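You operate a simulated robot arm through the tools that you are given. There is no shell and no other tool. Be economical: measure what you need, move in short steps, check, and stop when the job is done.

You run a simulated robot arm. Do the job below in one go: nothing can be reset, and whatever is moved stays where it is left.

JOB
Put two of the grey inserts from the top of the tool chest on the high shelf of the red bay. Take the teal rim cup and leave it on the middle shelf of the panel bay. Count the test boards on the shelf under the red groove, then put as many of the clear bottles from the shelf under the red groove on the parts end of the spray bench. Fetch the short thin red pipe and set it on the shelf under the red groove. Put the white bung cap on the middle shelf of the pump bay. Turn the bar dial to 50. Any order will do. Set down upright: grey insert, teal rim cup, clear bottle, short thin red pipe.

It is judged by the outcome, as a careful person would: the job done as asked, and still so three seconds after it is handed in. It fails if anything else is knocked over, pushed out of place, dropped, spilled or broken. Lids that push on must go on centred and level and be pressed home; caps that screw on are set level and turned clockwise until they are tight.

ROBOT AND FRAMES
A 6-joint arm with a two-finger parallel gripper on a trunk, on a base that drives. Base frame: it is fixed to the floor where the robot stands at the start and does not move with it; the origin is under the middle of the robot, x ahead of it, y to its left, z up. Units: mm, degrees, N and s.
Its first joint turns from -115.0 to 115.0 degrees. Places, roughly: bar dial [-1700, 1900, 1100]; clear bottle [-1000, 5250, 500]; grey insert [750, 500, 1000]; high shelf of the red bay (22x43 cm) [1140, 1940, 1600]; middle shelf of the panel bay (22x42 cm) [880, 2320, 1240]; middle shelf of the pump bay (22x43 cm) [620, 2700, 1240]; parts end of the spray bench [-3200, 4400, 900]; shelf under the red groove [-1200, 5400, 500]; short thin red pipe [-1000, 5000, 1000]; teal rim cup [1000, 2000, 1000]; test board [-1000, 5250, 500]; white bung cap (6x6x6 cm) [-3300, 4100, 900]. Payload 4.2 kg.
Tool frame: the origin (TCP) lies between the finger pads and is the grasp point; the fingertips stand 23 mm ahead of it; z points along the fingers, y is the line along which they close. Largest opening 94 mm; finger width 38, thickness 10; the body of the gripper, 54 by 96 mm, starts 39 mm behind the TCP.
Orientation is told as [roll, pitch, yaw] about the base's x, y, z axes, in that order, counted from this pose: with the fingers straight down and closing along the base's y, the tool's x points along the base's -x, its y along +y and its z along -z.

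CONTROLS
- The arm moves only by the tool play_rows. Its argument "targets" is a list of rows, each a list of 3 entries, a list of its own where there are three numbers: the shift along the tool's x, y, z in mm, then the turn, a rotation vector about the tool's x, y, z in rad, then the opening, from 0 (shut) to 1 (fully open). In form: [[[x, y, z], [ax, ay, az], fingers], ...]. A call has 1 to 8 rows; each row is the pose to reach, as a shift and turn from the pose commanded when the call began, along the tool's axes at that moment. Rows are played at 5 a second. More than 50 mm and 8.6 degrees between two rows, or a gripper value outside its range, and nothing of the call is played. Where a pose cannot be reached the arm comes as near as it can. A force on the tool above 40 N (or 10 N above the force at the start of the call, whichever is more), or a blocked arm, ends the call early, and 0.2 s more pass. Each finger travels about 108 mm/s and halts on what it meets, pressing with about 29 N; the grip force reading is that of the motor and also rises with nothing between the fingers. The clock runs only during rows and for 0.2 s after the last one: add rows that repeat a pose to give the fingers time. It gives the time, the measured TCP pose, the force on the tool (base axes), the opening and the grip force at its end, in the units of the frame above (readings bear some noise), with the torque about the TCP (base axes, N m) and any sound that the robot's microphone picked up.
- Cameras (640 x 400 px; columns grow to the right, rows downward): "scene" is now at [235.4, 209.9, 1371.6]; the picture's right is [0.17, -0.99, 0.00], its down [-0.54, -0.09, -0.83] and it looks along [0.82, 0.14, -0.55] (base axes); focal length 293 px, centre (320, 200). "wrist" rides on the gripper at [86, 16, -74] in the tool frame; the picture's right is [-0.18, 0.98, 0.00], its down [-0.58, -0.11, -0.81] and it looks along [-0.79, -0.15, 0.59] (tool axes); focal length 243 px, centre (320, 200). There is no depth. A picture from a camera that has moved, and an enlarged one, comes with that camera's place and axes in the base frame and with its lens.
- grab_frame(camera): a new picture of that camera. The clock stands still meanwhile.
- slide_trunk(by): slides the trunk up (or, below 0, down) by that many mm; the arm and the scene camera ride with it, the base frame stays. It gives what a move gives, with no picture.
- roll_base(legs): drives the robot by 1 to 6 legs, each [ahead, turn to the left] in mm and degrees, along the robot's own axes; the way and the turn of a leg run together, so that a leg with both is an arc; at most 1500 mm and 180 degrees a leg. The arm and the cameras ride along, it lands a little off, and it stops where it bumps. It gives what a move gives.
- turn_head(pan, tilt): turns the head with the scene camera to pan (to the left, within 80 degrees either way) and tilt (down, from -29 to 69), counted from straight ahead of the robot. It gives what a move gives.
- close_up(camera, box): a new picture of the part [left, top, right, bottom] of that camera's present view, enlarged. The clock stands still meanwhile.
- hand_in(): hands the job in; it is judged then, once.

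Work in short steps. Places have to be worked out from the pictures, the camera data and where the tool is seen: move nearer, look again, correct. Check each grasp and each placing, and mend what went wrong. You have 217 turns and 218 pictures in all, those below and enlarged ones among them. Open the gripper and draw the arm clear of the work before you hand the job in, unless the task says otherwise; then end with one line.

The tools are called after "Request:" by a JSON object that holds its "name" and its "arguments". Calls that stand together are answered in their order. play_rows: Moves the arm, as the interface text tells. Its arguments: {"type":"object","properties":{"targets":{"type":"array","items":{"type":"array"}}},"required":["targets"]} The other tools are called the same way: slide_trunk (by) slides the trunk up or down; roll_base (legs) drives the base; turn_head (pan, tilt) turns the head that bears the scene camera; grab_frame (camera) takes a picture; close_up (camera, box) takes an enlarged picture of a part of a camera's view; hand_in () hands the job in.

At the start:

```text
time_s: 0.0
eef_pos: [595.3, 97.6, 1173.3]
tool_rot: [-0.1, 0.1, 0.0]
ft_force: [0.0, -0.7, 0.2]
moment: [-0.04, -0.01, 0.0]
finger_gap: 94.1
grip_force: 0.1
trunk travel left (down, up): [-725.0, 265.0]
robot x, y, heading: [2.6, -3.2, -0.0]
head pan, tilt: [9.7, 33.5]
```

scene: 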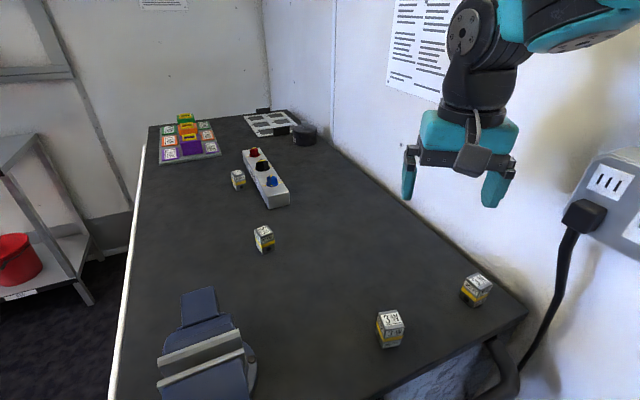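
wrist: 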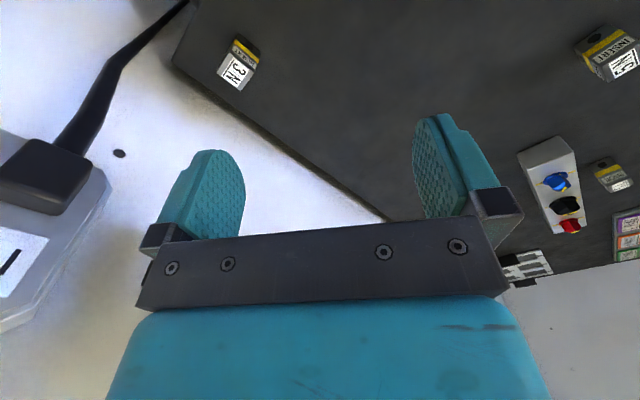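

The scene shows a dark worktop with several small grey blocks. I take a closer look at them to tell what they are.

Request:
{"name": "close_up", "arguments": {"camera": "scene", "box": [130, 100, 330, 225]}}

Request:
{"name": "close_up", "arguments": {"camera": "scene", "box": [220, 210, 540, 400]}}

```text
3.20 times, centred on (230, 162) of scene
camera zoom: at [235.4, 209.9, 1371.6], right [0.17, -0.99, 0.0], down [-0.54, -0.09, -0.83], along [0.82, 0.14, -0.55], focal length 937 px, centre (608, 320)
```

zoom: 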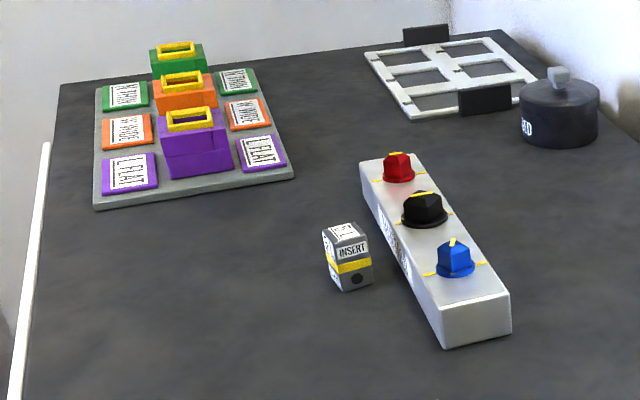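

```text
2.00 times, centred on (380, 305) of scene
camera zoom: at [235.4, 209.9, 1371.6], right [0.17, -0.99, 0.0], down [-0.54, -0.09, -0.83], along [0.82, 0.14, -0.55], focal length 586 px, centre (200, -10)
```

zoom: 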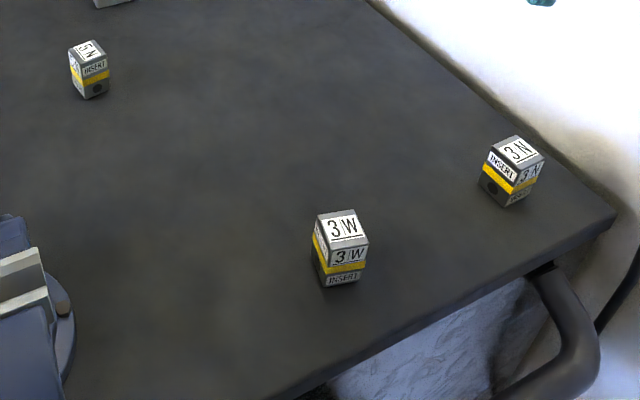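

Four inserts are on the chest; two near ones at about (532,147) and (633,-14), with tops around z 960. Before choosing the grasp, I look left to see the bays.

Request:
{"name": "turn_head", "arguments": {"pan": 62, "tilt": 5}}

Request:
{"name": "grab_frame", "arguments": {"camera": "scene"}}

```text
time_s: 1.2
eef_pos: [595.2, 98.0, 1172.9]
tool_rot: [0.0, -0.1, 0.0]
ft_force: [0.4, 0.3, 0.8]
moment: [0.0, 0.01, 0.02]
finger_gap: 94.0
grip_force: 0.1
trunk travel left (down, up): [-725.0, 265.0]
robot x, y, heading: [1.9, -1.1, -0.2]
head pan, tilt: [62.0, 5.0]
```

```text
213 pictures are left
camera scene: at [190.9, 276.0, 1417.5], right [0.88, -0.47, 0.0], down [-0.04, -0.08, -1.0], along [0.47, 0.88, -0.09], focal length 293 px, centre (320, 200)
```

scene: 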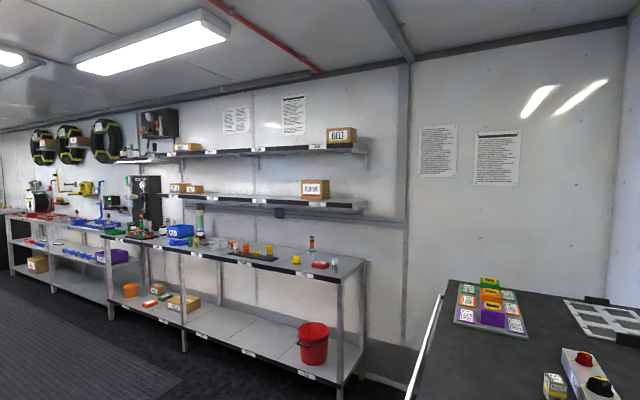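

The bays lie over a long bench, with open shelves above. I zoom in on both halves to read the labels.

Request:
{"name": "close_up", "arguments": {"camera": "scene", "box": [220, 110, 380, 210]}}

Request:
{"name": "close_up", "arguments": {"camera": "scene", "box": [100, 130, 260, 230]}}

Request:
{"name": "close_up", "arguments": {"camera": "scene", "box": [180, 210, 380, 335]}}

Request:
{"name": "close_up", "arguments": {"camera": "scene", "box": [0, 130, 200, 255]}}

```text
4.00 times, centred on (300, 160) of scene
camera zoom: at [190.9, 276.0, 1417.5], right [0.88, -0.47, 0.0], down [-0.04, -0.08, -1.0], along [0.47, 0.88, -0.09], focal length 1171 px, centre (400, 360)
```

zoom: 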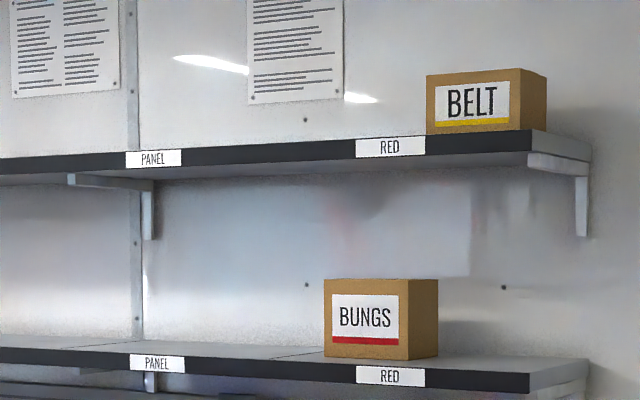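

```text
4.00 times, centred on (180, 180) of scene
camera zoom: at [190.9, 276.0, 1417.5], right [0.88, -0.47, 0.0], down [-0.04, -0.08, -1.0], along [0.47, 0.88, -0.09], focal length 1171 px, centre (880, 280)
```

zoom: 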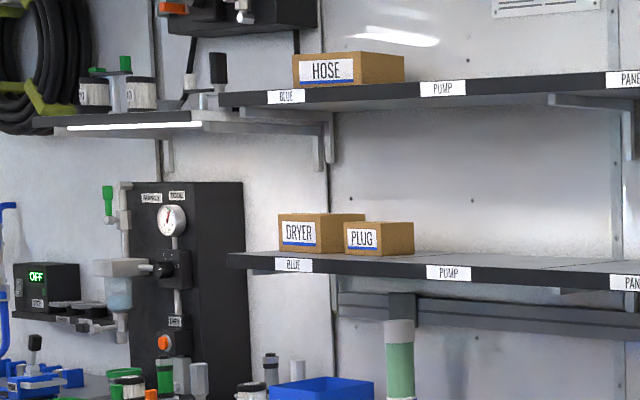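

```text
3.20 times, centred on (280, 272) of scene
camera zoom: at [190.9, 276.0, 1417.5], right [0.88, -0.47, 0.0], down [-0.04, -0.08, -1.0], along [0.47, 0.88, -0.09], focal length 937 px, centre (448, -32)
```

zoom: 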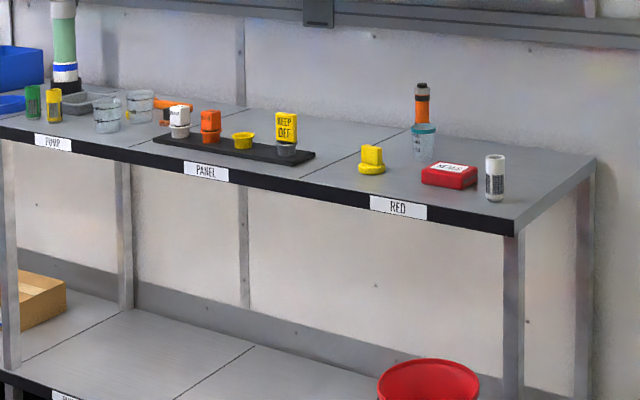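

```text
3.20 times, centred on (100, 192) of scene
camera zoom: at [190.9, 276.0, 1417.5], right [0.88, -0.47, 0.0], down [-0.04, -0.08, -1.0], along [0.47, 0.88, -0.09], focal length 937 px, centre (1024, 224)
```

zoom: 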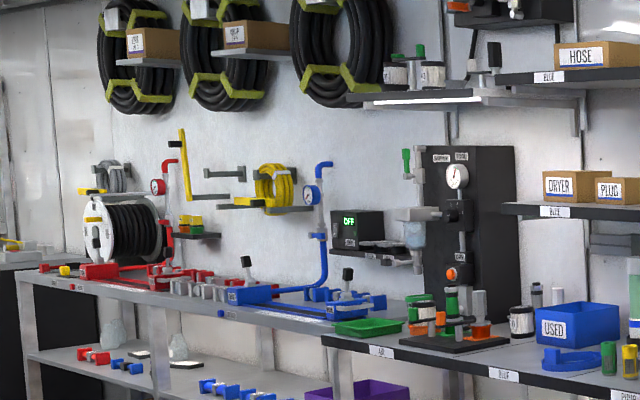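

Bays read, with the red high shelf free on its left half. I go above the near insert (532,147), yawed about 22° to match it, and look with the wrist camera.

Request:
{"name": "play_rows", "arguments": {"targets": [[[21, 16, 35], [0, 0, -0.13], 1], [[42, 33, 70], [0, 0, -0.26], 1], [[63, 49, 105], [0, 0, -0.384], 1]]}}

Request:
{"name": "grab_frame", "arguments": {"camera": "wrist"}}

Request:
{"name": "turn_head", "arguments": {"pan": 9.7, "tilt": 40}}

Request:
{"name": "grab_frame", "arguments": {"camera": "scene"}}

```text
time_s: 2.0
eef_pos: [532.1, 147.6, 1069.3]
tool_rot: [0.0, -0.1, 22.1]
ft_force: [-0.7, 0.1, -0.5]
moment: [0.01, -0.01, -0.04]
finger_gap: 93.8
grip_force: 0.0
trunk travel left (down, up): [-725.0, 265.0]
robot x, y, heading: [0.0, -0.8, 0.2]
head pan, tilt: [62.0, 5.0]
```

```text
208 pictures are left
camera wrist: at [446.3, 129.3, 1143.2], right [-0.2, 0.98, 0.0], down [0.58, 0.12, 0.81], along [0.79, 0.16, -0.59], focal length 243 px, centre (320, 200)
```

wrist: 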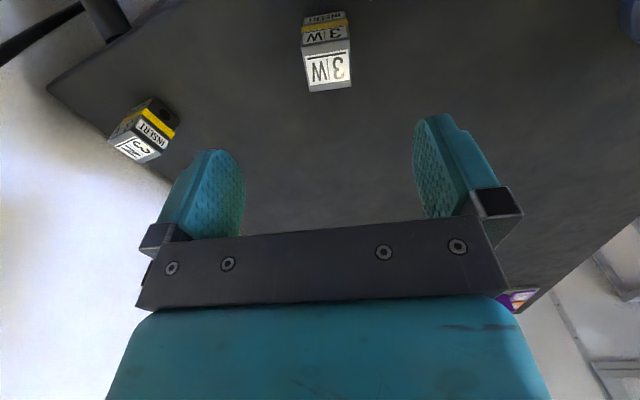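

```text
time_s: 3.2
eef_pos: [532.5, 146.3, 1070.1]
tool_rot: [0.0, 0.1, 22.0]
ft_force: [0.5, -0.4, 0.0]
moment: [0.01, -0.01, 0.0]
finger_gap: 93.9
grip_force: 0.1
trunk travel left (down, up): [-725.0, 265.0]
robot x, y, heading: [-1.0, 0.8, -0.4]
head pan, tilt: [9.7, 40.0]
```

```text
207 pictures are left
camera scene: at [231.6, 209.4, 1361.8], right [0.17, -0.99, 0.0], down [-0.63, -0.11, -0.77], along [0.76, 0.13, -0.64], focal length 293 px, centre (320, 200)
```

scene: 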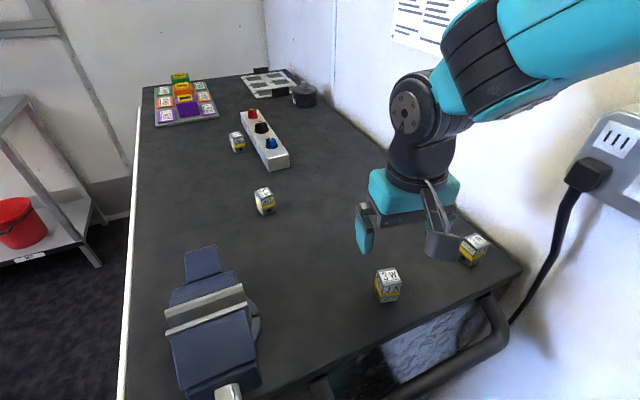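

Both views agree: the insert is centred near (532,150), top z≈959, table ≈907. I go down to TCP z 940 and close.

Request:
{"name": "play_rows", "arguments": {"targets": [[[0, 3, 45], [0, 0, 0], 1], [[0, 3, 90], [0, 0, 0], 1], [[0, 3, 130], [0, 0, 0], 1], [[0, 3, 130], [0, 0, 0], 0.3], [[0, 3, 130], [0, 0, 0], 0.2], [[0, 3, 130], [0, 0, 0], 0.2], [[0, 3, 130], [0, 0, 0], 0.2]]}}

Request:
{"name": "grab_frame", "arguments": {"camera": "scene"}}

```text
time_s: 4.0
eef_pos: [531.4, 148.0, 953.5]
tool_rot: [0.1, -0.2, 21.9]
ft_force: [-9.7, -3.8, 27.6]
moment: [-1.07, 0.38, -0.31]
finger_gap: 93.6
grip_force: 0.0
trunk travel left (down, up): [-725.0, 265.0]
robot x, y, heading: [-1.9, -1.6, -0.2]
head pan, tilt: [9.7, 40.0]
stopped in row 3: the force on the tool passed its limit (the readings are from after the stop); the commanded pose is now the measured one
```

```text
206 pictures are left
camera scene: at [230.3, 208.9, 1362.6], right [0.17, -0.99, 0.0], down [-0.63, -0.11, -0.77], along [0.76, 0.13, -0.64], focal length 293 px, centre (320, 200)
```

scene: 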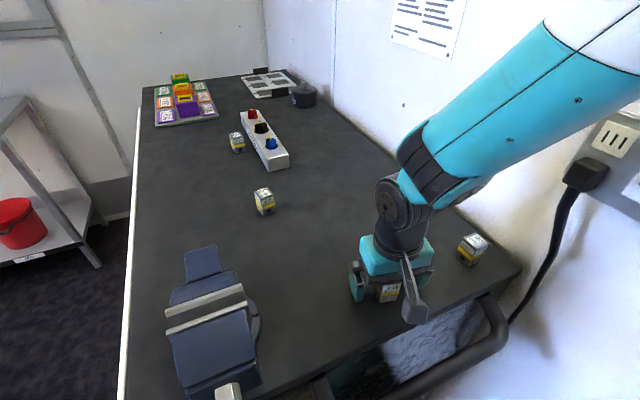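

The tool met something at TCP 953 (tips at 930). I raise slightly and look to see what it touched.

Request:
{"name": "play_rows", "arguments": {"targets": [[[0, 0, -5], [0, 0, 0], 1]]}}

Request:
{"name": "grab_frame", "arguments": {"camera": "wrist"}}

Request:
{"name": "close_up", "arguments": {"camera": "scene", "box": [310, 220, 470, 320]}}

```text
time_s: 4.4
eef_pos: [531.3, 148.3, 954.5]
tool_rot: [0.0, -0.2, 22.1]
ft_force: [-1.0, 0.5, -0.3]
moment: [0.0, -0.01, 0.04]
finger_gap: 94.0
grip_force: 0.1
trunk travel left (down, up): [-725.0, 265.0]
robot x, y, heading: [-1.2, -0.4, -0.2]
head pan, tilt: [9.7, 40.0]
```

```text
205 pictures are left
camera wrist: at [445.8, 130.6, 1028.9], right [-0.2, 0.98, 0.0], down [0.58, 0.12, 0.81], along [0.79, 0.16, -0.59], focal length 243 px, centre (320, 200)
```

wrist: 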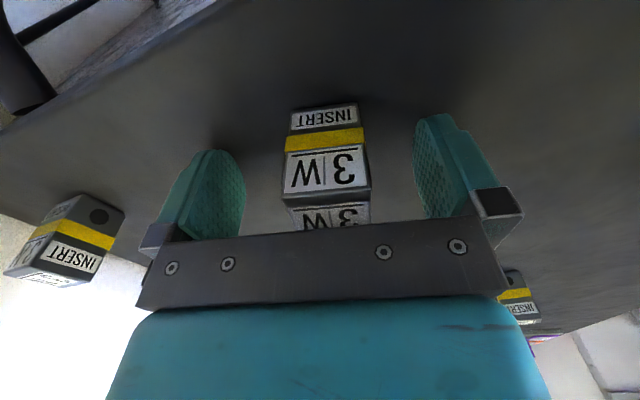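

```text
4.00 times, centred on (390, 270) of scene
camera zoom: at [231.7, 209.3, 1361.3], right [0.17, -0.99, 0.0], down [-0.63, -0.11, -0.77], along [0.76, 0.13, -0.64], focal length 1171 px, centre (40, -80)
```

zoom: 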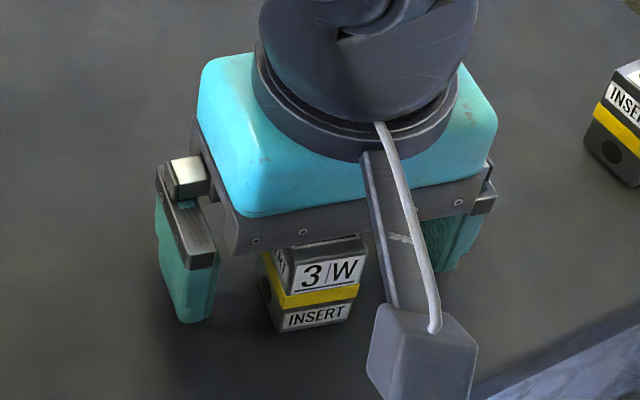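

The block sits well between the fingers here, so I grasp at this height.

Request:
{"name": "play_rows", "arguments": {"targets": [[[0, 0, 0], [0, 0, 0], 0.6], [[0, 0, 0], [0, 0, 0], 0.3], [[0, 0, 0], [0, 0, 0], 0.2], [[0, 0, 0], [0, 0, 0], 0.2], [[0, 0, 0], [0, 0, 0], 0.2]]}}

Request:
{"name": "grab_frame", "arguments": {"camera": "wrist"}}

```text
time_s: 5.6
eef_pos: [531.5, 148.4, 955.1]
tool_rot: [0.0, -0.2, 22.0]
ft_force: [-1.2, -0.4, 0.0]
moment: [-0.01, -0.02, -0.01]
finger_gap: 29.7
grip_force: 29.5
trunk travel left (down, up): [-725.0, 265.0]
robot x, y, heading: [-5.4, 0.8, -0.1]
head pan, tilt: [9.7, 40.0]
```

```text
203 pictures are left
camera wrist: at [445.5, 130.5, 1029.7], right [-0.2, 0.98, 0.0], down [0.58, 0.12, 0.81], along [0.79, 0.16, -0.59], focal length 243 px, centre (320, 200)
```

wrist: 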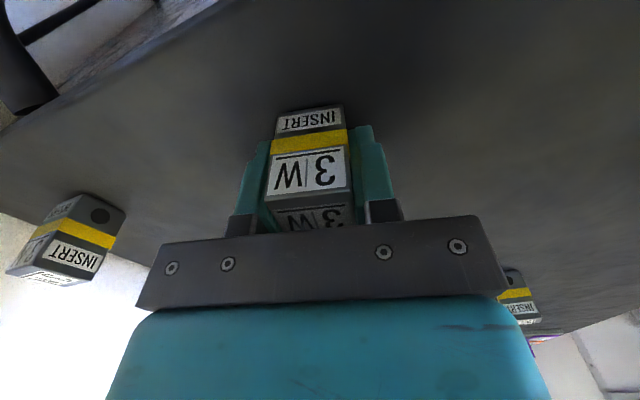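

Gripped (gap 30 mm). Lift 150 mm and check.

Request:
{"name": "play_rows", "arguments": {"targets": [[[0, 0, -40], [0, 0, 0], 0.2], [[0, 0, -85], [0, 0, 0], 0.2], [[0, 0, -130], [0, 0, 0], 0.2], [[0, 0, -170], [0, 0, 0], 0.2]]}}

Request:
{"name": "grab_frame", "arguments": {"camera": "wrist"}}

Request:
{"name": "grab_frame", "arguments": {"camera": "scene"}}

```text
time_s: 6.6
eef_pos: [532.8, 146.4, 1128.0]
tool_rot: [0.0, -0.2, 22.0]
ft_force: [0.8, -0.3, -1.9]
moment: [0.02, 0.0, -0.03]
finger_gap: 29.6
grip_force: 29.3
trunk travel left (down, up): [-725.0, 265.0]
robot x, y, heading: [0.9, -2.9, 0.1]
head pan, tilt: [9.7, 40.0]
```

```text
202 pictures are left
camera wrist: at [446.5, 128.9, 1200.4], right [-0.2, 0.98, 0.0], down [0.58, 0.12, 0.81], along [0.79, 0.16, -0.59], focal length 243 px, centre (320, 200)
```

wrist: 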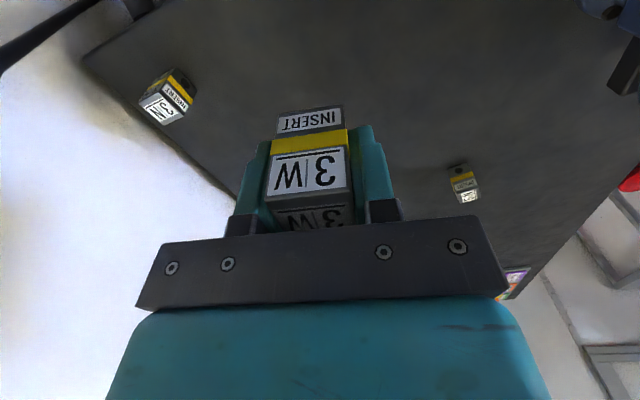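

```text
201 pictures are left
camera scene: at [232.0, 209.5, 1361.6], right [0.17, -0.99, 0.0], down [-0.63, -0.11, -0.77], along [0.75, 0.13, -0.64], focal length 293 px, centre (320, 200)
```

scene: 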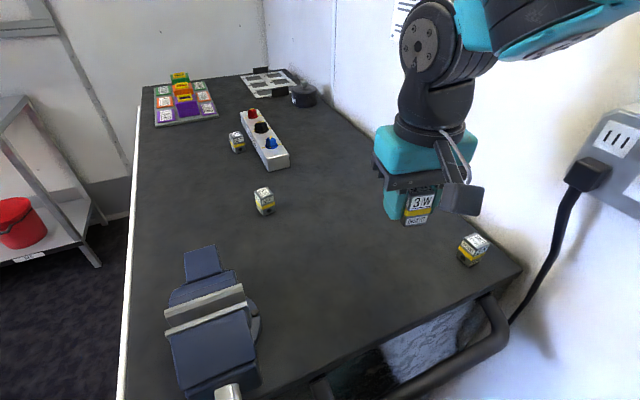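

Block held upright, its bottom about 39 mm beyond the TCP. I raise the trunk, draw the arm in, then drive around the chest to the red bay.

Request:
{"name": "slide_trunk", "arguments": {"by": 200}}

Request:
{"name": "play_rows", "arguments": {"targets": [[[45, 0, 0], [0, 0, 0], 0.2], [[90, 0, 0], [0, 0, 0], 0.2], [[135, 0, 0], [0, 0, 0], 0.2], [[170, 0, 0], [0, 0, 0], 0.2]]}}

Request:
{"name": "turn_head", "arguments": {"pan": 0, "tilt": 20}}

Request:
{"name": "roll_base", "arguments": {"legs": [[0, 124.4], [900, 0]]}}

Request:
{"name": "grab_frame", "arguments": {"camera": "scene"}}

```text
time_s: 8.8
eef_pos: [531.8, 146.4, 1325.8]
tool_rot: [0.0, -0.2, 22.0]
ft_force: [0.0, 0.2, -2.2]
moment: [0.0, -0.01, -0.02]
finger_gap: 29.9
grip_force: 29.5
trunk travel left (down, up): [-925.0, 65.0]
robot x, y, heading: [0.9, 1.6, 0.0]
head pan, tilt: [9.7, 40.0]
```

```text
time_s: 9.8
eef_pos: [373.6, 84.4, 1324.8]
tool_rot: [-0.1, -0.1, 22.0]
ft_force: [-0.7, -0.7, -1.1]
moment: [-0.05, 0.01, 0.02]
finger_gap: 29.5
grip_force: 29.2
trunk travel left (down, up): [-925.0, 65.0]
robot x, y, heading: [-1.1, 0.7, -0.2]
head pan, tilt: [9.7, 40.0]
```

```text
time_s: 10.6
eef_pos: [373.5, 84.8, 1323.8]
tool_rot: [0.0, -0.1, 22.0]
ft_force: [0.4, -0.9, -1.4]
moment: [0.01, -0.03, 0.0]
finger_gap: 29.7
grip_force: 29.3
trunk travel left (down, up): [-925.0, 65.0]
robot x, y, heading: [0.8, -1.2, 0.0]
head pan, tilt: [0.0, 20.0]
```

```text
time_s: 19.9
eef_pos: [-687.4, 898.4, 1324.1]
tool_rot: [0.0, -0.1, 145.5]
ft_force: [-0.3, 0.4, -1.7]
moment: [0.0, 0.05, 0.02]
finger_gap: 29.9
grip_force: 29.4
trunk travel left (down, up): [-925.0, 65.0]
robot x, y, heading: [-404.7, 636.5, 125.0]
head pan, tilt: [0.0, 20.0]
stopped in leg 2: the robot was blocked; the commanded pose is now the measured one
```

```text
200 pictures are left
camera scene: at [-709.0, 726.6, 1593.2], right [0.82, 0.57, 0.0], down [0.2, -0.28, -0.94], along [-0.54, 0.77, -0.34], focal length 293 px, centre (320, 200)
```

scene: 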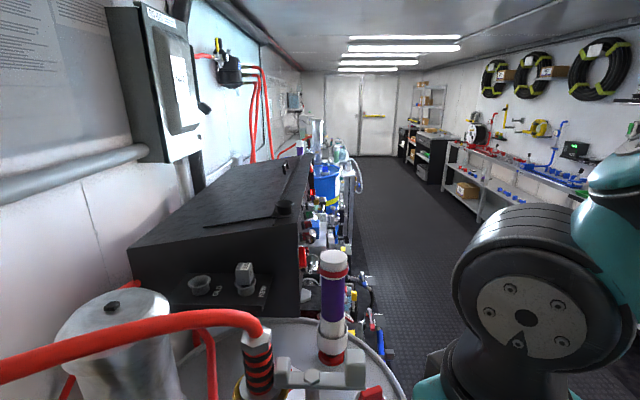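

The base bumped machinery on the left side; I back off 130 mm and check that nothing was disturbed.

Request:
{"name": "roll_base", "arguments": {"legs": [[-130, 0]]}}

Request:
{"name": "turn_head", "arguments": {"pan": 0, "tilt": 45}}

Request:
{"name": "grab_frame", "arguments": {"camera": "scene"}}

```text
time_s: 21.1
eef_pos: [-614.2, 791.7, 1323.9]
tool_rot: [0.1, 0.0, 145.5]
ft_force: [-0.8, -0.3, -1.1]
moment: [0.03, 0.03, -0.02]
finger_gap: 29.5
grip_force: 28.8
trunk travel left (down, up): [-925.0, 65.0]
robot x, y, heading: [-331.6, 531.4, 125.3]
head pan, tilt: [0.0, 20.0]
```

```text
time_s: 22.0
eef_pos: [-614.4, 790.0, 1324.2]
tool_rot: [0.1, -0.1, 145.5]
ft_force: [-0.3, 0.4, -1.3]
moment: [-0.03, 0.02, 0.01]
finger_gap: 29.8
grip_force: 29.2
trunk travel left (down, up): [-925.0, 65.0]
robot x, y, heading: [-330.6, 533.7, 125.3]
head pan, tilt: [0.0, 45.0]
```

```text
199 pictures are left
camera scene: at [-627.2, 609.6, 1554.5], right [0.82, 0.58, 0.0], down [0.41, -0.58, -0.71], along [-0.41, 0.58, -0.71], focal length 293 px, centre (320, 200)
```

scene: 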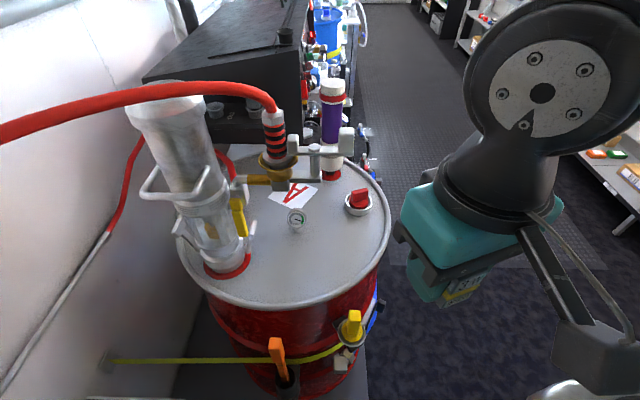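

That's a drum; it appears undisturbed. I turn toward the red bay and advance part way.

Request:
{"name": "roll_base", "arguments": {"legs": [[0, -79.4], [900, 0]]}}

Request:
{"name": "turn_head", "arguments": {"pan": 0, "tilt": 20}}

Request:
{"name": "grab_frame", "arguments": {"camera": "scene"}}

```text
time_s: 30.1
eef_pos: [499.6, 1503.8, 1323.4]
tool_rot: [0.1, -0.1, 66.1]
ft_force: [-0.3, -0.5, -2.1]
moment: [0.06, -0.03, -0.01]
finger_gap: 29.5
grip_force: 29.0
trunk travel left (down, up): [-925.0, 65.0]
robot x, y, heading: [295.8, 1173.9, 45.6]
head pan, tilt: [0.0, 45.0]
```

```text
time_s: 31.0
eef_pos: [498.5, 1502.3, 1324.3]
tool_rot: [0.0, 0.0, 66.0]
ft_force: [-0.1, 1.1, -0.8]
moment: [-0.01, -0.01, 0.0]
finger_gap: 29.8
grip_force: 28.5
trunk travel left (down, up): [-925.0, 65.0]
robot x, y, heading: [293.4, 1172.6, 45.7]
head pan, tilt: [0.0, 20.0]
```

```text
198 pictures are left
camera scene: at [322.7, 1487.5, 1593.1], right [0.72, -0.7, 0.0], down [-0.24, -0.25, -0.94], along [0.66, 0.67, -0.34], focal length 293 px, centre (320, 200)
```

scene: 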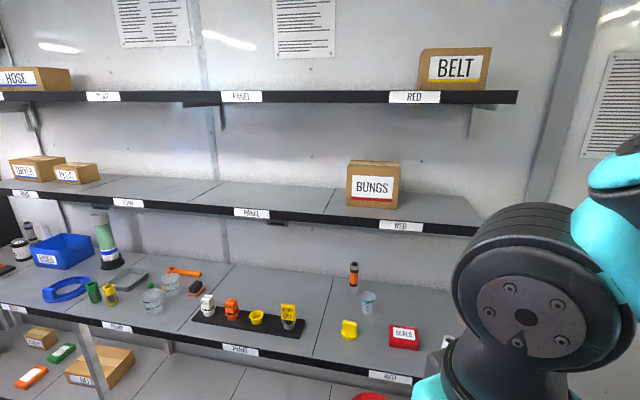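

Geometry fits: in a room frame turned 34.4°, the shelf front is at n≈1925, the bench front at n≈1700. I drive to stand square in front of the red bay.

Request:
{"name": "roll_base", "arguments": {"legs": [[0, 15.5], [531, 0], [0, -26.7]]}}

Request:
{"name": "slide_trunk", "arguments": {"by": 65}}

Request:
{"name": "grab_frame", "arguments": {"camera": "scene"}}

```text
time_s: 36.4
eef_pos: [813.9, 1927.6, 1324.8]
tool_rot: [0.0, -0.1, 55.4]
ft_force: [0.3, 0.3, -1.6]
moment: [0.03, 0.01, 0.01]
finger_gap: 29.8
grip_force: 29.1
trunk travel left (down, up): [-925.0, 65.0]
robot x, y, heading: [553.7, 1643.8, 34.7]
head pan, tilt: [0.0, 20.0]
```

```text
time_s: 37.4
eef_pos: [814.6, 1927.9, 1390.1]
tool_rot: [0.0, -0.1, 55.3]
ft_force: [-0.5, -0.8, -0.6]
moment: [0.03, 0.03, -0.01]
finger_gap: 29.8
grip_force: 28.8
trunk travel left (down, up): [-990.0, 0.0]
robot x, y, heading: [556.0, 1644.9, 34.8]
head pan, tilt: [0.0, 20.0]
```

```text
197 pictures are left
camera scene: at [639.0, 1944.2, 1658.1], right [0.57, -0.82, 0.0], down [-0.28, -0.2, -0.94], along [0.77, 0.54, -0.34], focal length 293 px, centre (320, 200)
```

scene: 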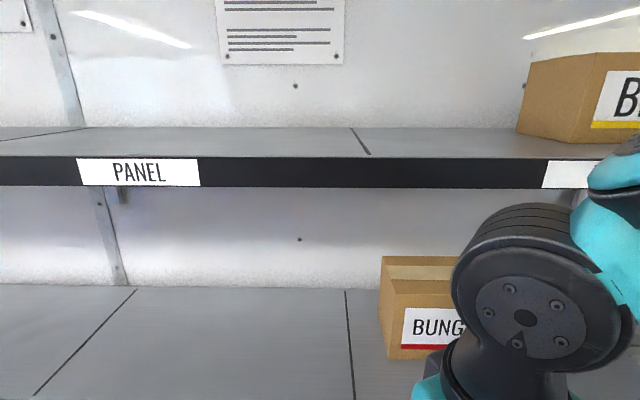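

Robot stands well. I lift straight up 300 mm in front of the shelf, aligning the yaw with the bay.

Request:
{"name": "play_rows", "arguments": {"targets": [[[0, 0, -50], [0, 0, 0.06], 0.2], [[0, 0, -100], [0, 0, 0.12], 0.2], [[0, 0, -150], [0, 0, 0.18], 0.2], [[0, 0, -200], [0, 0, 0.24], 0.2], [[0, 0, -250], [0, 0, 0.3], 0.2], [[0, 0, -300], [0, 0, 0.365], 0.2]]}}

Request:
{"name": "grab_frame", "arguments": {"camera": "scene"}}

```text
time_s: 38.8
eef_pos: [814.0, 1923.5, 1688.3]
tool_rot: [0.0, -0.1, 34.4]
ft_force: [0.3, 0.9, -0.5]
moment: [0.01, -0.02, 0.01]
finger_gap: 29.7
grip_force: 29.4
out of reach, approached as far as the arm can: row 3, 4
trunk travel left (down, up): [-990.0, 0.0]
robot x, y, heading: [554.2, 1642.8, 35.1]
head pan, tilt: [0.0, 20.0]
```

```text
196 pictures are left
camera scene: at [639.0, 1944.0, 1658.1], right [0.57, -0.82, 0.0], down [-0.28, -0.2, -0.94], along [0.77, 0.54, -0.34], focal length 293 px, centre (320, 200)
```

scene: 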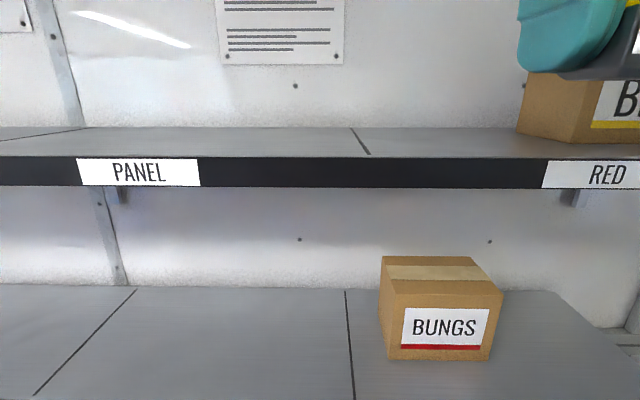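

Reached 1690. Now forward over the shelf to n≈1990, l≈1020, left of the BELT box.

Request:
{"name": "play_rows", "arguments": {"targets": [[[-45, -21, 0], [0, 0, 0], 0.2], [[-90, -42, 0], [0, 0, 0], 0.2], [[-135, -63, 0], [0, 0, 0], 0.2], [[-180, -84, 0], [0, 0, 0], 0.2], [[-225, -105, 0], [0, 0, 0], 0.2]]}}

Request:
{"name": "turn_head", "arguments": {"pan": -30, "tilt": 10}}

Request:
{"name": "grab_frame", "arguments": {"camera": "scene"}}

Request:
{"name": "grab_frame", "arguments": {"camera": "wrist"}}

```text
time_s: 40.0
eef_pos: [1058.4, 1965.7, 1691.1]
tool_rot: [0.1, -0.1, 34.5]
ft_force: [-0.7, 1.1, -1.2]
moment: [0.05, -0.02, 0.01]
finger_gap: 29.6
grip_force: 28.9
trunk travel left (down, up): [-990.0, 0.0]
robot x, y, heading: [555.1, 1643.6, 35.1]
head pan, tilt: [0.0, 20.0]
```

```text
time_s: 41.0
eef_pos: [1058.7, 1966.1, 1690.8]
tool_rot: [0.1, -0.2, 34.5]
ft_force: [-0.2, 0.6, -0.7]
moment: [0.0, 0.03, 0.01]
finger_gap: 29.7
grip_force: 28.4
trunk travel left (down, up): [-990.0, 0.0]
robot x, y, heading: [555.7, 1646.2, 35.1]
head pan, tilt: [-30.0, 10.0]
```

```text
195 pictures are left
camera scene: at [655.3, 1898.9, 1674.4], right [0.09, -1.0, 0.0], down [-0.17, -0.02, -0.98], along [0.98, 0.09, -0.17], focal length 293 px, centre (320, 200)
```

scene: 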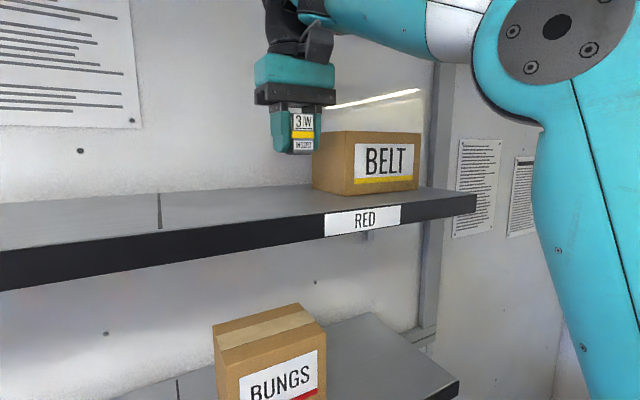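

```text
194 pictures are left
camera wrist: at [978.3, 1930.8, 1764.8], right [-0.4, 0.91, 0.0], down [0.54, 0.24, 0.81], along [0.74, 0.33, -0.59], focal length 243 px, centre (320, 200)
```

wrist: 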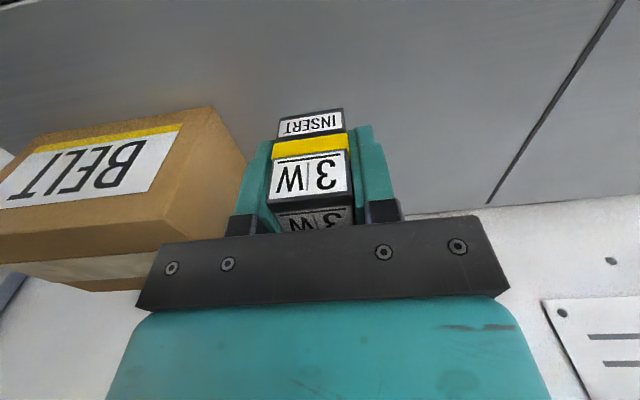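

Well placed. Lower 44 mm first, then creep.

Request:
{"name": "play_rows", "arguments": {"targets": [[[0, 0, 25], [0, 0, 0], 0.2], [[0, 0, 44], [0, 0, 0], 0.2], [[0, 0, 46], [0, 0, 0], 0.2]]}}

Request:
{"name": "close_up", "arguments": {"camera": "scene", "box": [200, 100, 360, 200]}}

```text
time_s: 41.8
eef_pos: [1058.3, 1967.3, 1644.5]
tool_rot: [0.0, -0.1, 34.4]
ft_force: [0.7, -0.3, -1.0]
moment: [0.0, -0.01, -0.02]
finger_gap: 29.4
grip_force: 29.0
trunk travel left (down, up): [-990.0, 0.0]
robot x, y, heading: [557.1, 1642.1, 34.7]
head pan, tilt: [-30.0, 10.0]
```

```text
4.00 times, centred on (280, 150) of scene
camera zoom: at [655.3, 1898.8, 1674.4], right [0.09, -1.0, 0.0], down [-0.17, -0.01, -0.98], along [0.98, 0.09, -0.17], focal length 1171 px, centre (480, 400)
```

zoom: 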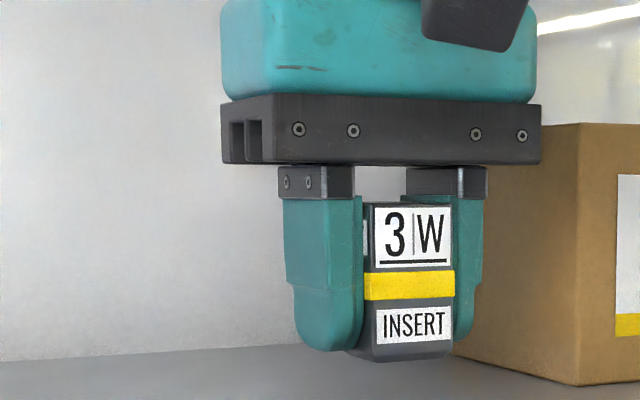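

The block bottom is only ~27 mm past the TCP (tips had touched the chest before). Creep down until contact.

Request:
{"name": "play_rows", "arguments": {"targets": [[[0, 0, 5], [0, 0, 0], 0.2], [[0, 0, 9], [0, 0, 0], 0.2], [[0, 0, 12], [0, 0, 0], 0.2], [[0, 0, 14], [0, 0, 0], 0.2], [[0, 0, 16], [0, 0, 0], 0.2]]}}

Request:
{"name": "close_up", "arguments": {"camera": "scene", "box": [200, 100, 360, 200]}}

```text
time_s: 43.0
eef_pos: [1059.8, 1967.4, 1627.1]
tool_rot: [0.0, -0.1, 34.4]
ft_force: [-0.1, -0.4, -1.2]
moment: [0.0, -0.01, -0.04]
finger_gap: 29.6
grip_force: 28.8
trunk travel left (down, up): [-990.0, 0.0]
robot x, y, heading: [554.2, 1642.5, 35.0]
head pan, tilt: [-30.0, 10.0]
```

```text
4.00 times, centred on (280, 150) of scene
camera zoom: at [655.3, 1898.8, 1674.4], right [0.09, -1.0, 0.0], down [-0.17, -0.01, -0.98], along [0.98, 0.09, -0.17], focal length 1171 px, centre (480, 400)
```

zoom: 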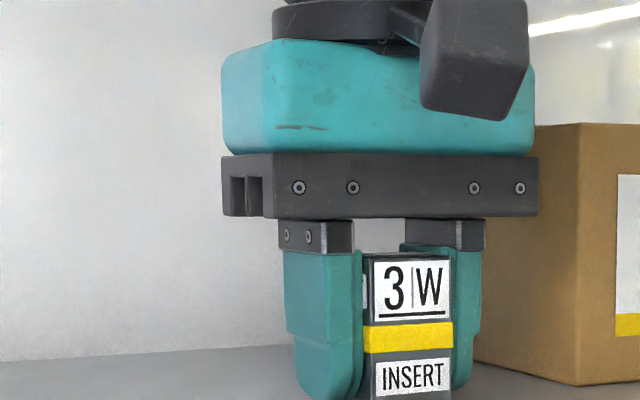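

No contact yet; continue in 1–2 mm steps.

Request:
{"name": "play_rows", "arguments": {"targets": [[[0, 0, 2], [0, 0, 0], 0.2], [[0, 0, 3.5], [0, 0, 0], 0.2], [[0, 0, 5], [0, 0, 0], 0.2]]}}

Request:
{"name": "close_up", "arguments": {"camera": "scene", "box": [200, 120, 360, 220]}}

```text
time_s: 43.8
eef_pos: [1059.1, 1967.1, 1624.2]
tool_rot: [0.2, -0.3, 34.4]
ft_force: [3.3, -0.7, 22.7]
moment: [-0.18, 0.03, 0.03]
finger_gap: 29.6
grip_force: 28.9
trunk travel left (down, up): [-990.0, 0.0]
robot x, y, heading: [556.8, 1644.5, 35.0]
head pan, tilt: [-30.0, 10.0]
```

```text
4.00 times, centred on (280, 170) of scene
camera zoom: at [655.0, 1898.3, 1674.9], right [0.09, -1.0, 0.0], down [-0.17, -0.01, -0.98], along [0.98, 0.09, -0.17], focal length 1171 px, centre (480, 320)
```

zoom: 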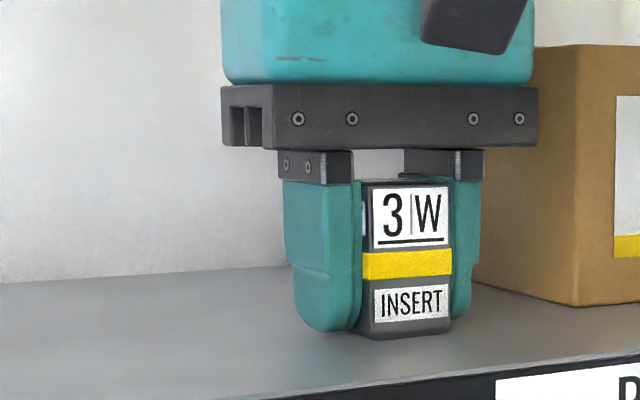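

In contact with the shelf (22 N). Ease off 1.5 mm, open, and lift.

Request:
{"name": "play_rows", "arguments": {"targets": [[[0, 0, -1.5], [0, 0, 0], 0.2], [[0, 0, -1.5], [0, 0, 0], 0.5], [[0, 0, -1.5], [0, 0, 0], 0.65], [[0, 0, -1.5], [0, 0, 0], 0.65], [[0, 0, -40], [0, 0, 0], 0.65], [[0, 0, -85], [0, 0, 0], 0.65], [[0, 0, -130], [0, 0, 0], 0.65]]}}

Request:
{"name": "grab_frame", "arguments": {"camera": "scene"}}

```text
time_s: 45.3
eef_pos: [1058.4, 1967.4, 1717.9]
tool_rot: [0.1, -0.9, 33.9]
ft_force: [-4.4, 9.4, -3.9]
moment: [-0.62, -0.79, -1.06]
finger_gap: 61.1
grip_force: 0.1
out of reach, approached as far as the arm can: row 7
trunk travel left (down, up): [-990.0, 0.0]
robot x, y, heading: [553.4, 1645.4, 35.0]
head pan, tilt: [-30.0, 10.0]
stopped in row 7: the force on the tool passed its limit (the readings are from after the stop); the commanded pose is now the measured one
```

```text
190 pictures are left
camera scene: at [655.3, 1898.8, 1674.4], right [0.09, -1.0, 0.0], down [-0.17, -0.01, -0.98], along [0.98, 0.08, -0.17], focal length 293 px, centre (320, 200)
```

scene: 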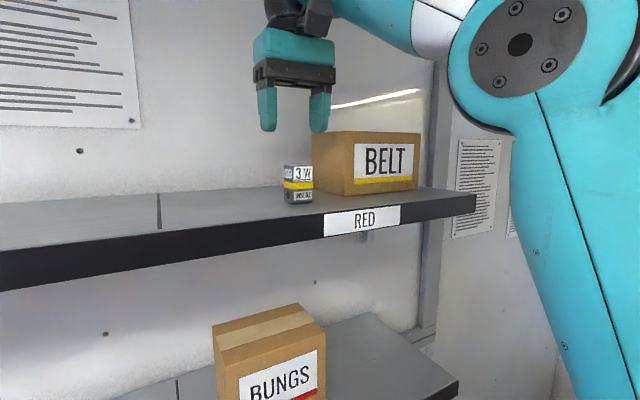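

Insert stands well. The arm was near its upper limit; I lower slightly and draw back from the shelf.

Request:
{"name": "play_rows", "arguments": {"targets": [[[0, 0, 12], [0, 0, 0], 0.65], [[45, 20, 12], [0, 0, 0], 0.65], [[90, 40, 12], [0, 0, 0], 0.65], [[135, 60, 12], [0, 0, 0], 0.65], [[180, 80, 12], [0, 0, 0], 0.65], [[230, 100, 12], [0, 0, 0], 0.65]]}}

Request:
{"name": "turn_head", "arguments": {"pan": -20, "tilt": 55}}

Request:
{"name": "grab_frame", "arguments": {"camera": "scene"}}

```text
refused: row 6 steps farther than a row can; nothing moved
```

```text
time_s: 46.4
eef_pos: [1058.9, 1967.4, 1718.1]
tool_rot: [0.2, -0.9, 34.0]
ft_force: [-5.5, 16.4, -11.6]
moment: [-0.96, -1.55, -1.78]
finger_gap: 61.3
grip_force: 0.0
trunk travel left (down, up): [-990.0, 0.0]
robot x, y, heading: [555.2, 1640.3, 35.0]
head pan, tilt: [-20.0, 55.0]
```

```text
189 pictures are left
camera scene: at [632.4, 1909.4, 1606.1], right [0.26, -0.97, 0.0], down [-0.79, -0.21, -0.57], along [0.55, 0.15, -0.82], focal length 293 px, centre (320, 200)
```

scene: 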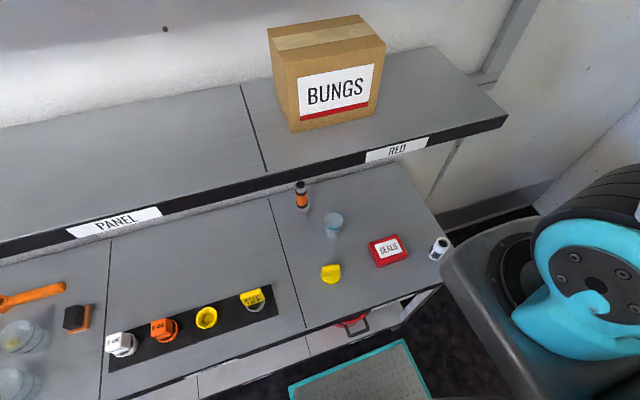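

The step was too long. I redo the retreat with shorter rows.

Request:
{"name": "play_rows", "arguments": {"targets": [[[0, 0, 12], [0, 0, 0], 0.65], [[40, 15, 12], [0, 0, 0], 0.65], [[80, 30, 12], [0, 0, 0], 0.65], [[120, 45, 12], [0, 0, 0], 0.65], [[160, 60, 12], [0, 0, 0], 0.65], [[200, 75, 12], [0, 0, 0], 0.65], [[240, 90, 12], [0, 0, 0], 0.65]]}}

Request:
{"name": "close_up", "arguments": {"camera": "scene", "box": [240, 170, 440, 295]}}

```text
time_s: 48.0
eef_pos: [809.8, 1909.9, 1700.9]
tool_rot: [0.2, -0.6, 34.0]
ft_force: [0.2, -0.2, 0.8]
moment: [-0.02, 0.05, -0.03]
finger_gap: 61.1
grip_force: 0.1
trunk travel left (down, up): [-990.0, 0.0]
robot x, y, heading: [555.0, 1644.5, 34.9]
head pan, tilt: [-20.0, 55.0]
```

```text
3.20 times, centred on (340, 232) of scene
camera zoom: at [632.5, 1909.5, 1606.0], right [0.26, -0.97, 0.0], down [-0.79, -0.21, -0.57], along [0.55, 0.15, -0.82], focal length 937 px, centre (256, 96)
```

zoom: 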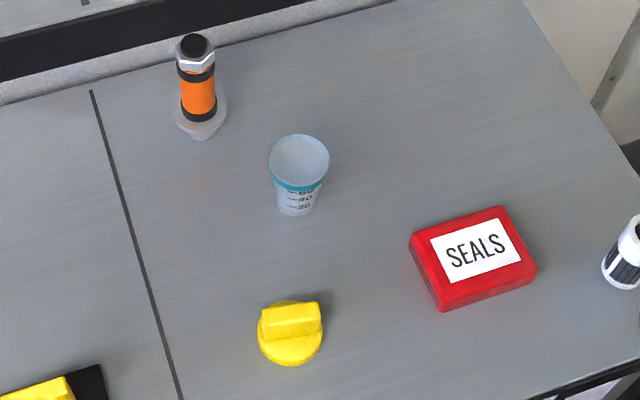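

The cup is ~50 mm wide, empty, at about n 1980, l 1049, partly under the middle shelf. I lower the trunk with the arm in front, then yaw 20° left so that the camera stays clear of the yellow block.

Request:
{"name": "slide_trunk", "arguments": {"by": -500}}

Request:
{"name": "play_rows", "arguments": {"targets": [[[0, 0, 0], [0, 0, -0.12], 0.9], [[0, 0, 0], [0, 0, -0.24], 0.9], [[0, 0, 0], [0, 0, -0.356], 0.9]]}}

Request:
{"name": "play_rows", "arguments": {"targets": [[[0, 0, 0], [0, -0.13, 0], 0.9], [[0, 0, 0], [0, -0.26, 0], 0.9], [[0, 0, 0], [0, -0.39, 0], 0.9], [[0, 0, 0], [0, -0.5236, 0], 0.9]]}}

Request:
{"name": "grab_frame", "arguments": {"camera": "wrist"}}

Request:
{"name": "grab_frame", "arguments": {"camera": "scene"}}

```text
refused: -500 is not a number from -400 to 400
```

```text
time_s: 48.8
eef_pos: [809.3, 1909.2, 1701.3]
tool_rot: [0.0, -0.8, 54.5]
ft_force: [0.0, 0.0, 0.3]
moment: [0.01, 0.01, -0.01]
finger_gap: 84.3
grip_force: 0.0
trunk travel left (down, up): [-990.0, 0.0]
robot x, y, heading: [553.9, 1645.4, 34.7]
head pan, tilt: [-20.0, 55.0]
```

```text
time_s: 49.8
eef_pos: [805.4, 1902.1, 1739.6]
tool_rot: [-0.1, -30.7, 54.3]
ft_force: [0.2, 0.6, 0.2]
moment: [-0.03, 0.01, 0.04]
finger_gap: 84.5
grip_force: 0.1
out of reach, approached as far as the arm can: row 1, 2, 4
trunk travel left (down, up): [-990.0, 0.0]
robot x, y, heading: [553.1, 1646.2, 34.8]
head pan, tilt: [-20.0, 55.0]
```

```text
187 pictures are left
camera wrist: at [726.7, 1819.5, 1759.1], right [-0.71, 0.7, 0.09], down [0.14, 0.01, 0.99], along [0.69, 0.71, -0.1], focal length 243 px, centre (320, 200)
```

wrist: 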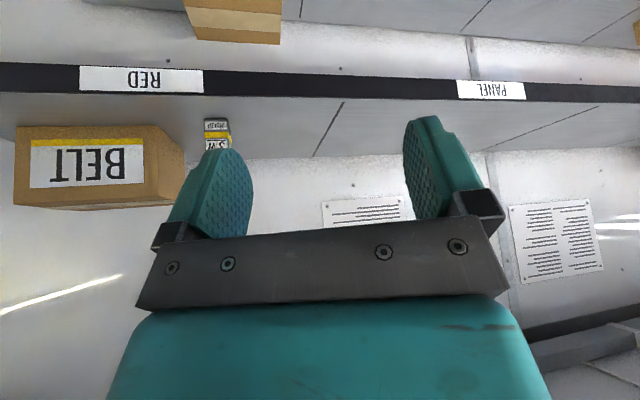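

```text
186 pictures are left
camera scene: at [632.4, 1909.7, 1606.0], right [0.26, -0.97, 0.0], down [-0.79, -0.21, -0.57], along [0.55, 0.15, -0.82], focal length 293 px, centre (320, 200)
```

scene: 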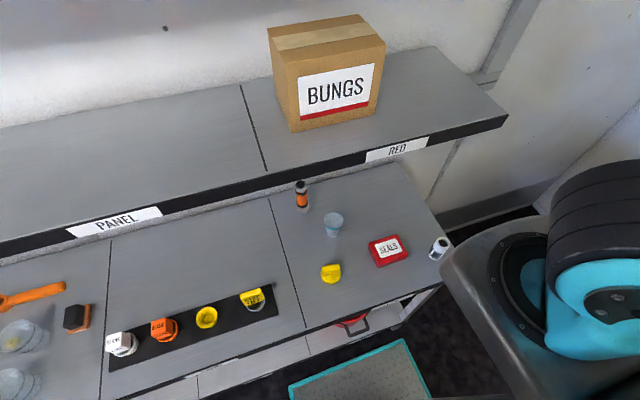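

Lower the trunk in two slides, keeping the arm in front of the shelves.

Request:
{"name": "slide_trunk", "arguments": {"by": -400}}

Request:
{"name": "slide_trunk", "arguments": {"by": -230}}

Request:
{"name": "grab_frame", "arguments": {"camera": "wrist"}}

Request:
{"name": "grab_frame", "arguments": {"camera": "scene"}}

```text
time_s: 53.6
eef_pos: [804.6, 1902.3, 1338.6]
tool_rot: [-0.2, -30.6, 54.5]
ft_force: [-0.8, 0.2, 0.0]
moment: [0.01, -0.01, 0.02]
finger_gap: 84.6
grip_force: 0.0
trunk travel left (down, up): [-590.0, 400.0]
robot x, y, heading: [553.6, 1642.8, 35.0]
head pan, tilt: [-20.0, 55.0]
```

```text
time_s: 56.1
eef_pos: [805.5, 1902.3, 1109.1]
tool_rot: [0.0, -30.6, 54.5]
ft_force: [-0.5, -0.4, 0.1]
moment: [0.0, 0.0, 0.03]
finger_gap: 84.3
grip_force: 0.1
trunk travel left (down, up): [-360.0, 630.0]
robot x, y, heading: [554.0, 1642.3, 34.9]
head pan, tilt: [-20.0, 55.0]
```

```text
185 pictures are left
camera wrist: at [726.4, 1819.1, 1129.1], right [-0.71, 0.7, 0.09], down [0.14, 0.01, 0.99], along [0.69, 0.71, -0.1], focal length 243 px, centre (320, 200)
```

wrist: 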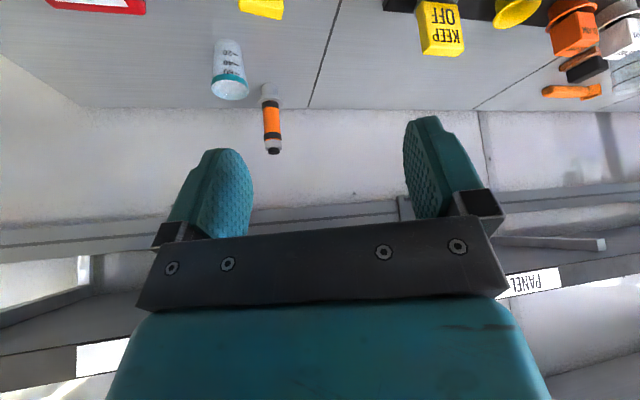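

```text
184 pictures are left
camera scene: at [632.2, 1909.4, 976.1], right [0.26, -0.97, 0.0], down [-0.79, -0.21, -0.57], along [0.55, 0.15, -0.82], focal length 293 px, centre (320, 200)
```

scene: 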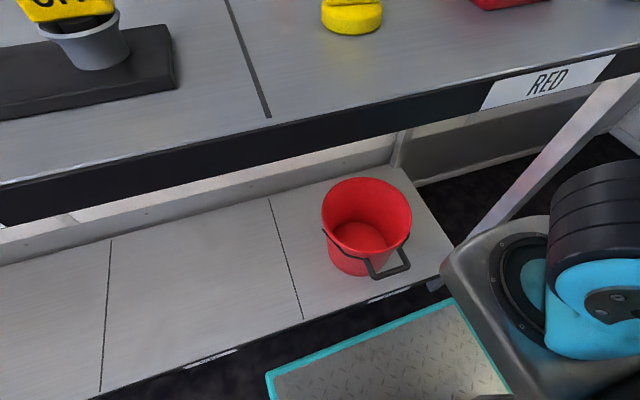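

Cup is at about (1041,1980), bench z≈849, rim ≈920. I move to 110 mm short of it along the tool axis and check.

Request:
{"name": "play_rows", "arguments": {"targets": [[[-10.5, -24.4, 29.7], [0, 0, 0], 0.9], [[-21, -48.8, 59.4], [0, 0, 0], 0.9], [[-31.5, -73.2, 89], [0, 0, 0], 0.9], [[-42, -97.6, 118.8], [0, 0, 0], 0.9], [[-52.5, -122, 148.5], [0, 0, 0], 0.9], [[-62.6, -146.2, 178], [0, 0, 0], 0.9]]}}

Request:
{"name": "grab_frame", "arguments": {"camera": "wrist"}}

Request:
{"name": "turn_head", "arguments": {"pan": -20, "tilt": 5}}

Request:
{"name": "grab_frame", "arguments": {"camera": "scene"}}

```text
time_s: 57.5
eef_pos: [1015.4, 1940.2, 989.1]
tool_rot: [-0.2, -30.5, 54.7]
ft_force: [-0.4, -0.5, 0.7]
moment: [0.0, 0.02, -0.01]
finger_gap: 84.8
grip_force: 0.1
out of reach, approached as far as the arm can: row 1, 2, 3, 4, 5, 6
trunk travel left (down, up): [-360.0, 630.0]
robot x, y, heading: [552.8, 1644.6, 34.9]
head pan, tilt: [-20.0, 55.0]
```

```text
183 pictures are left
camera wrist: at [936.8, 1858.2, 1008.4], right [-0.71, 0.7, 0.09], down [0.14, 0.01, 0.99], along [0.69, 0.71, -0.1], focal length 243 px, centre (320, 200)
```

wrist: 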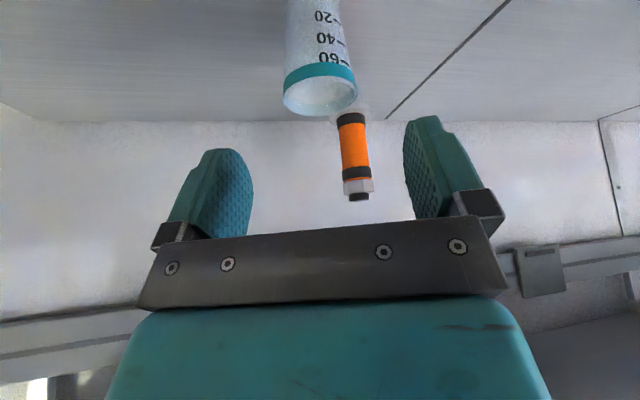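

```text
time_s: 58.6
eef_pos: [1014.9, 1940.9, 990.2]
tool_rot: [-0.1, -30.6, 54.5]
ft_force: [0.3, -0.8, -0.1]
moment: [-0.03, -0.02, 0.01]
finger_gap: 84.6
grip_force: 0.0
trunk travel left (down, up): [-360.0, 630.0]
robot x, y, heading: [553.4, 1642.2, 34.8]
head pan, tilt: [-20.0, 5.0]
```

```text
182 pictures are left
camera scene: at [651.3, 1914.5, 1052.4], right [0.26, -0.97, 0.0], down [-0.09, -0.02, -1.0], along [0.96, 0.26, -0.09], focal length 293 px, centre (320, 200)
```

scene: 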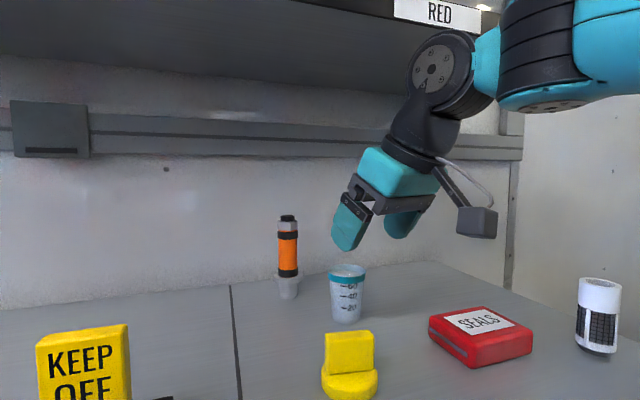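

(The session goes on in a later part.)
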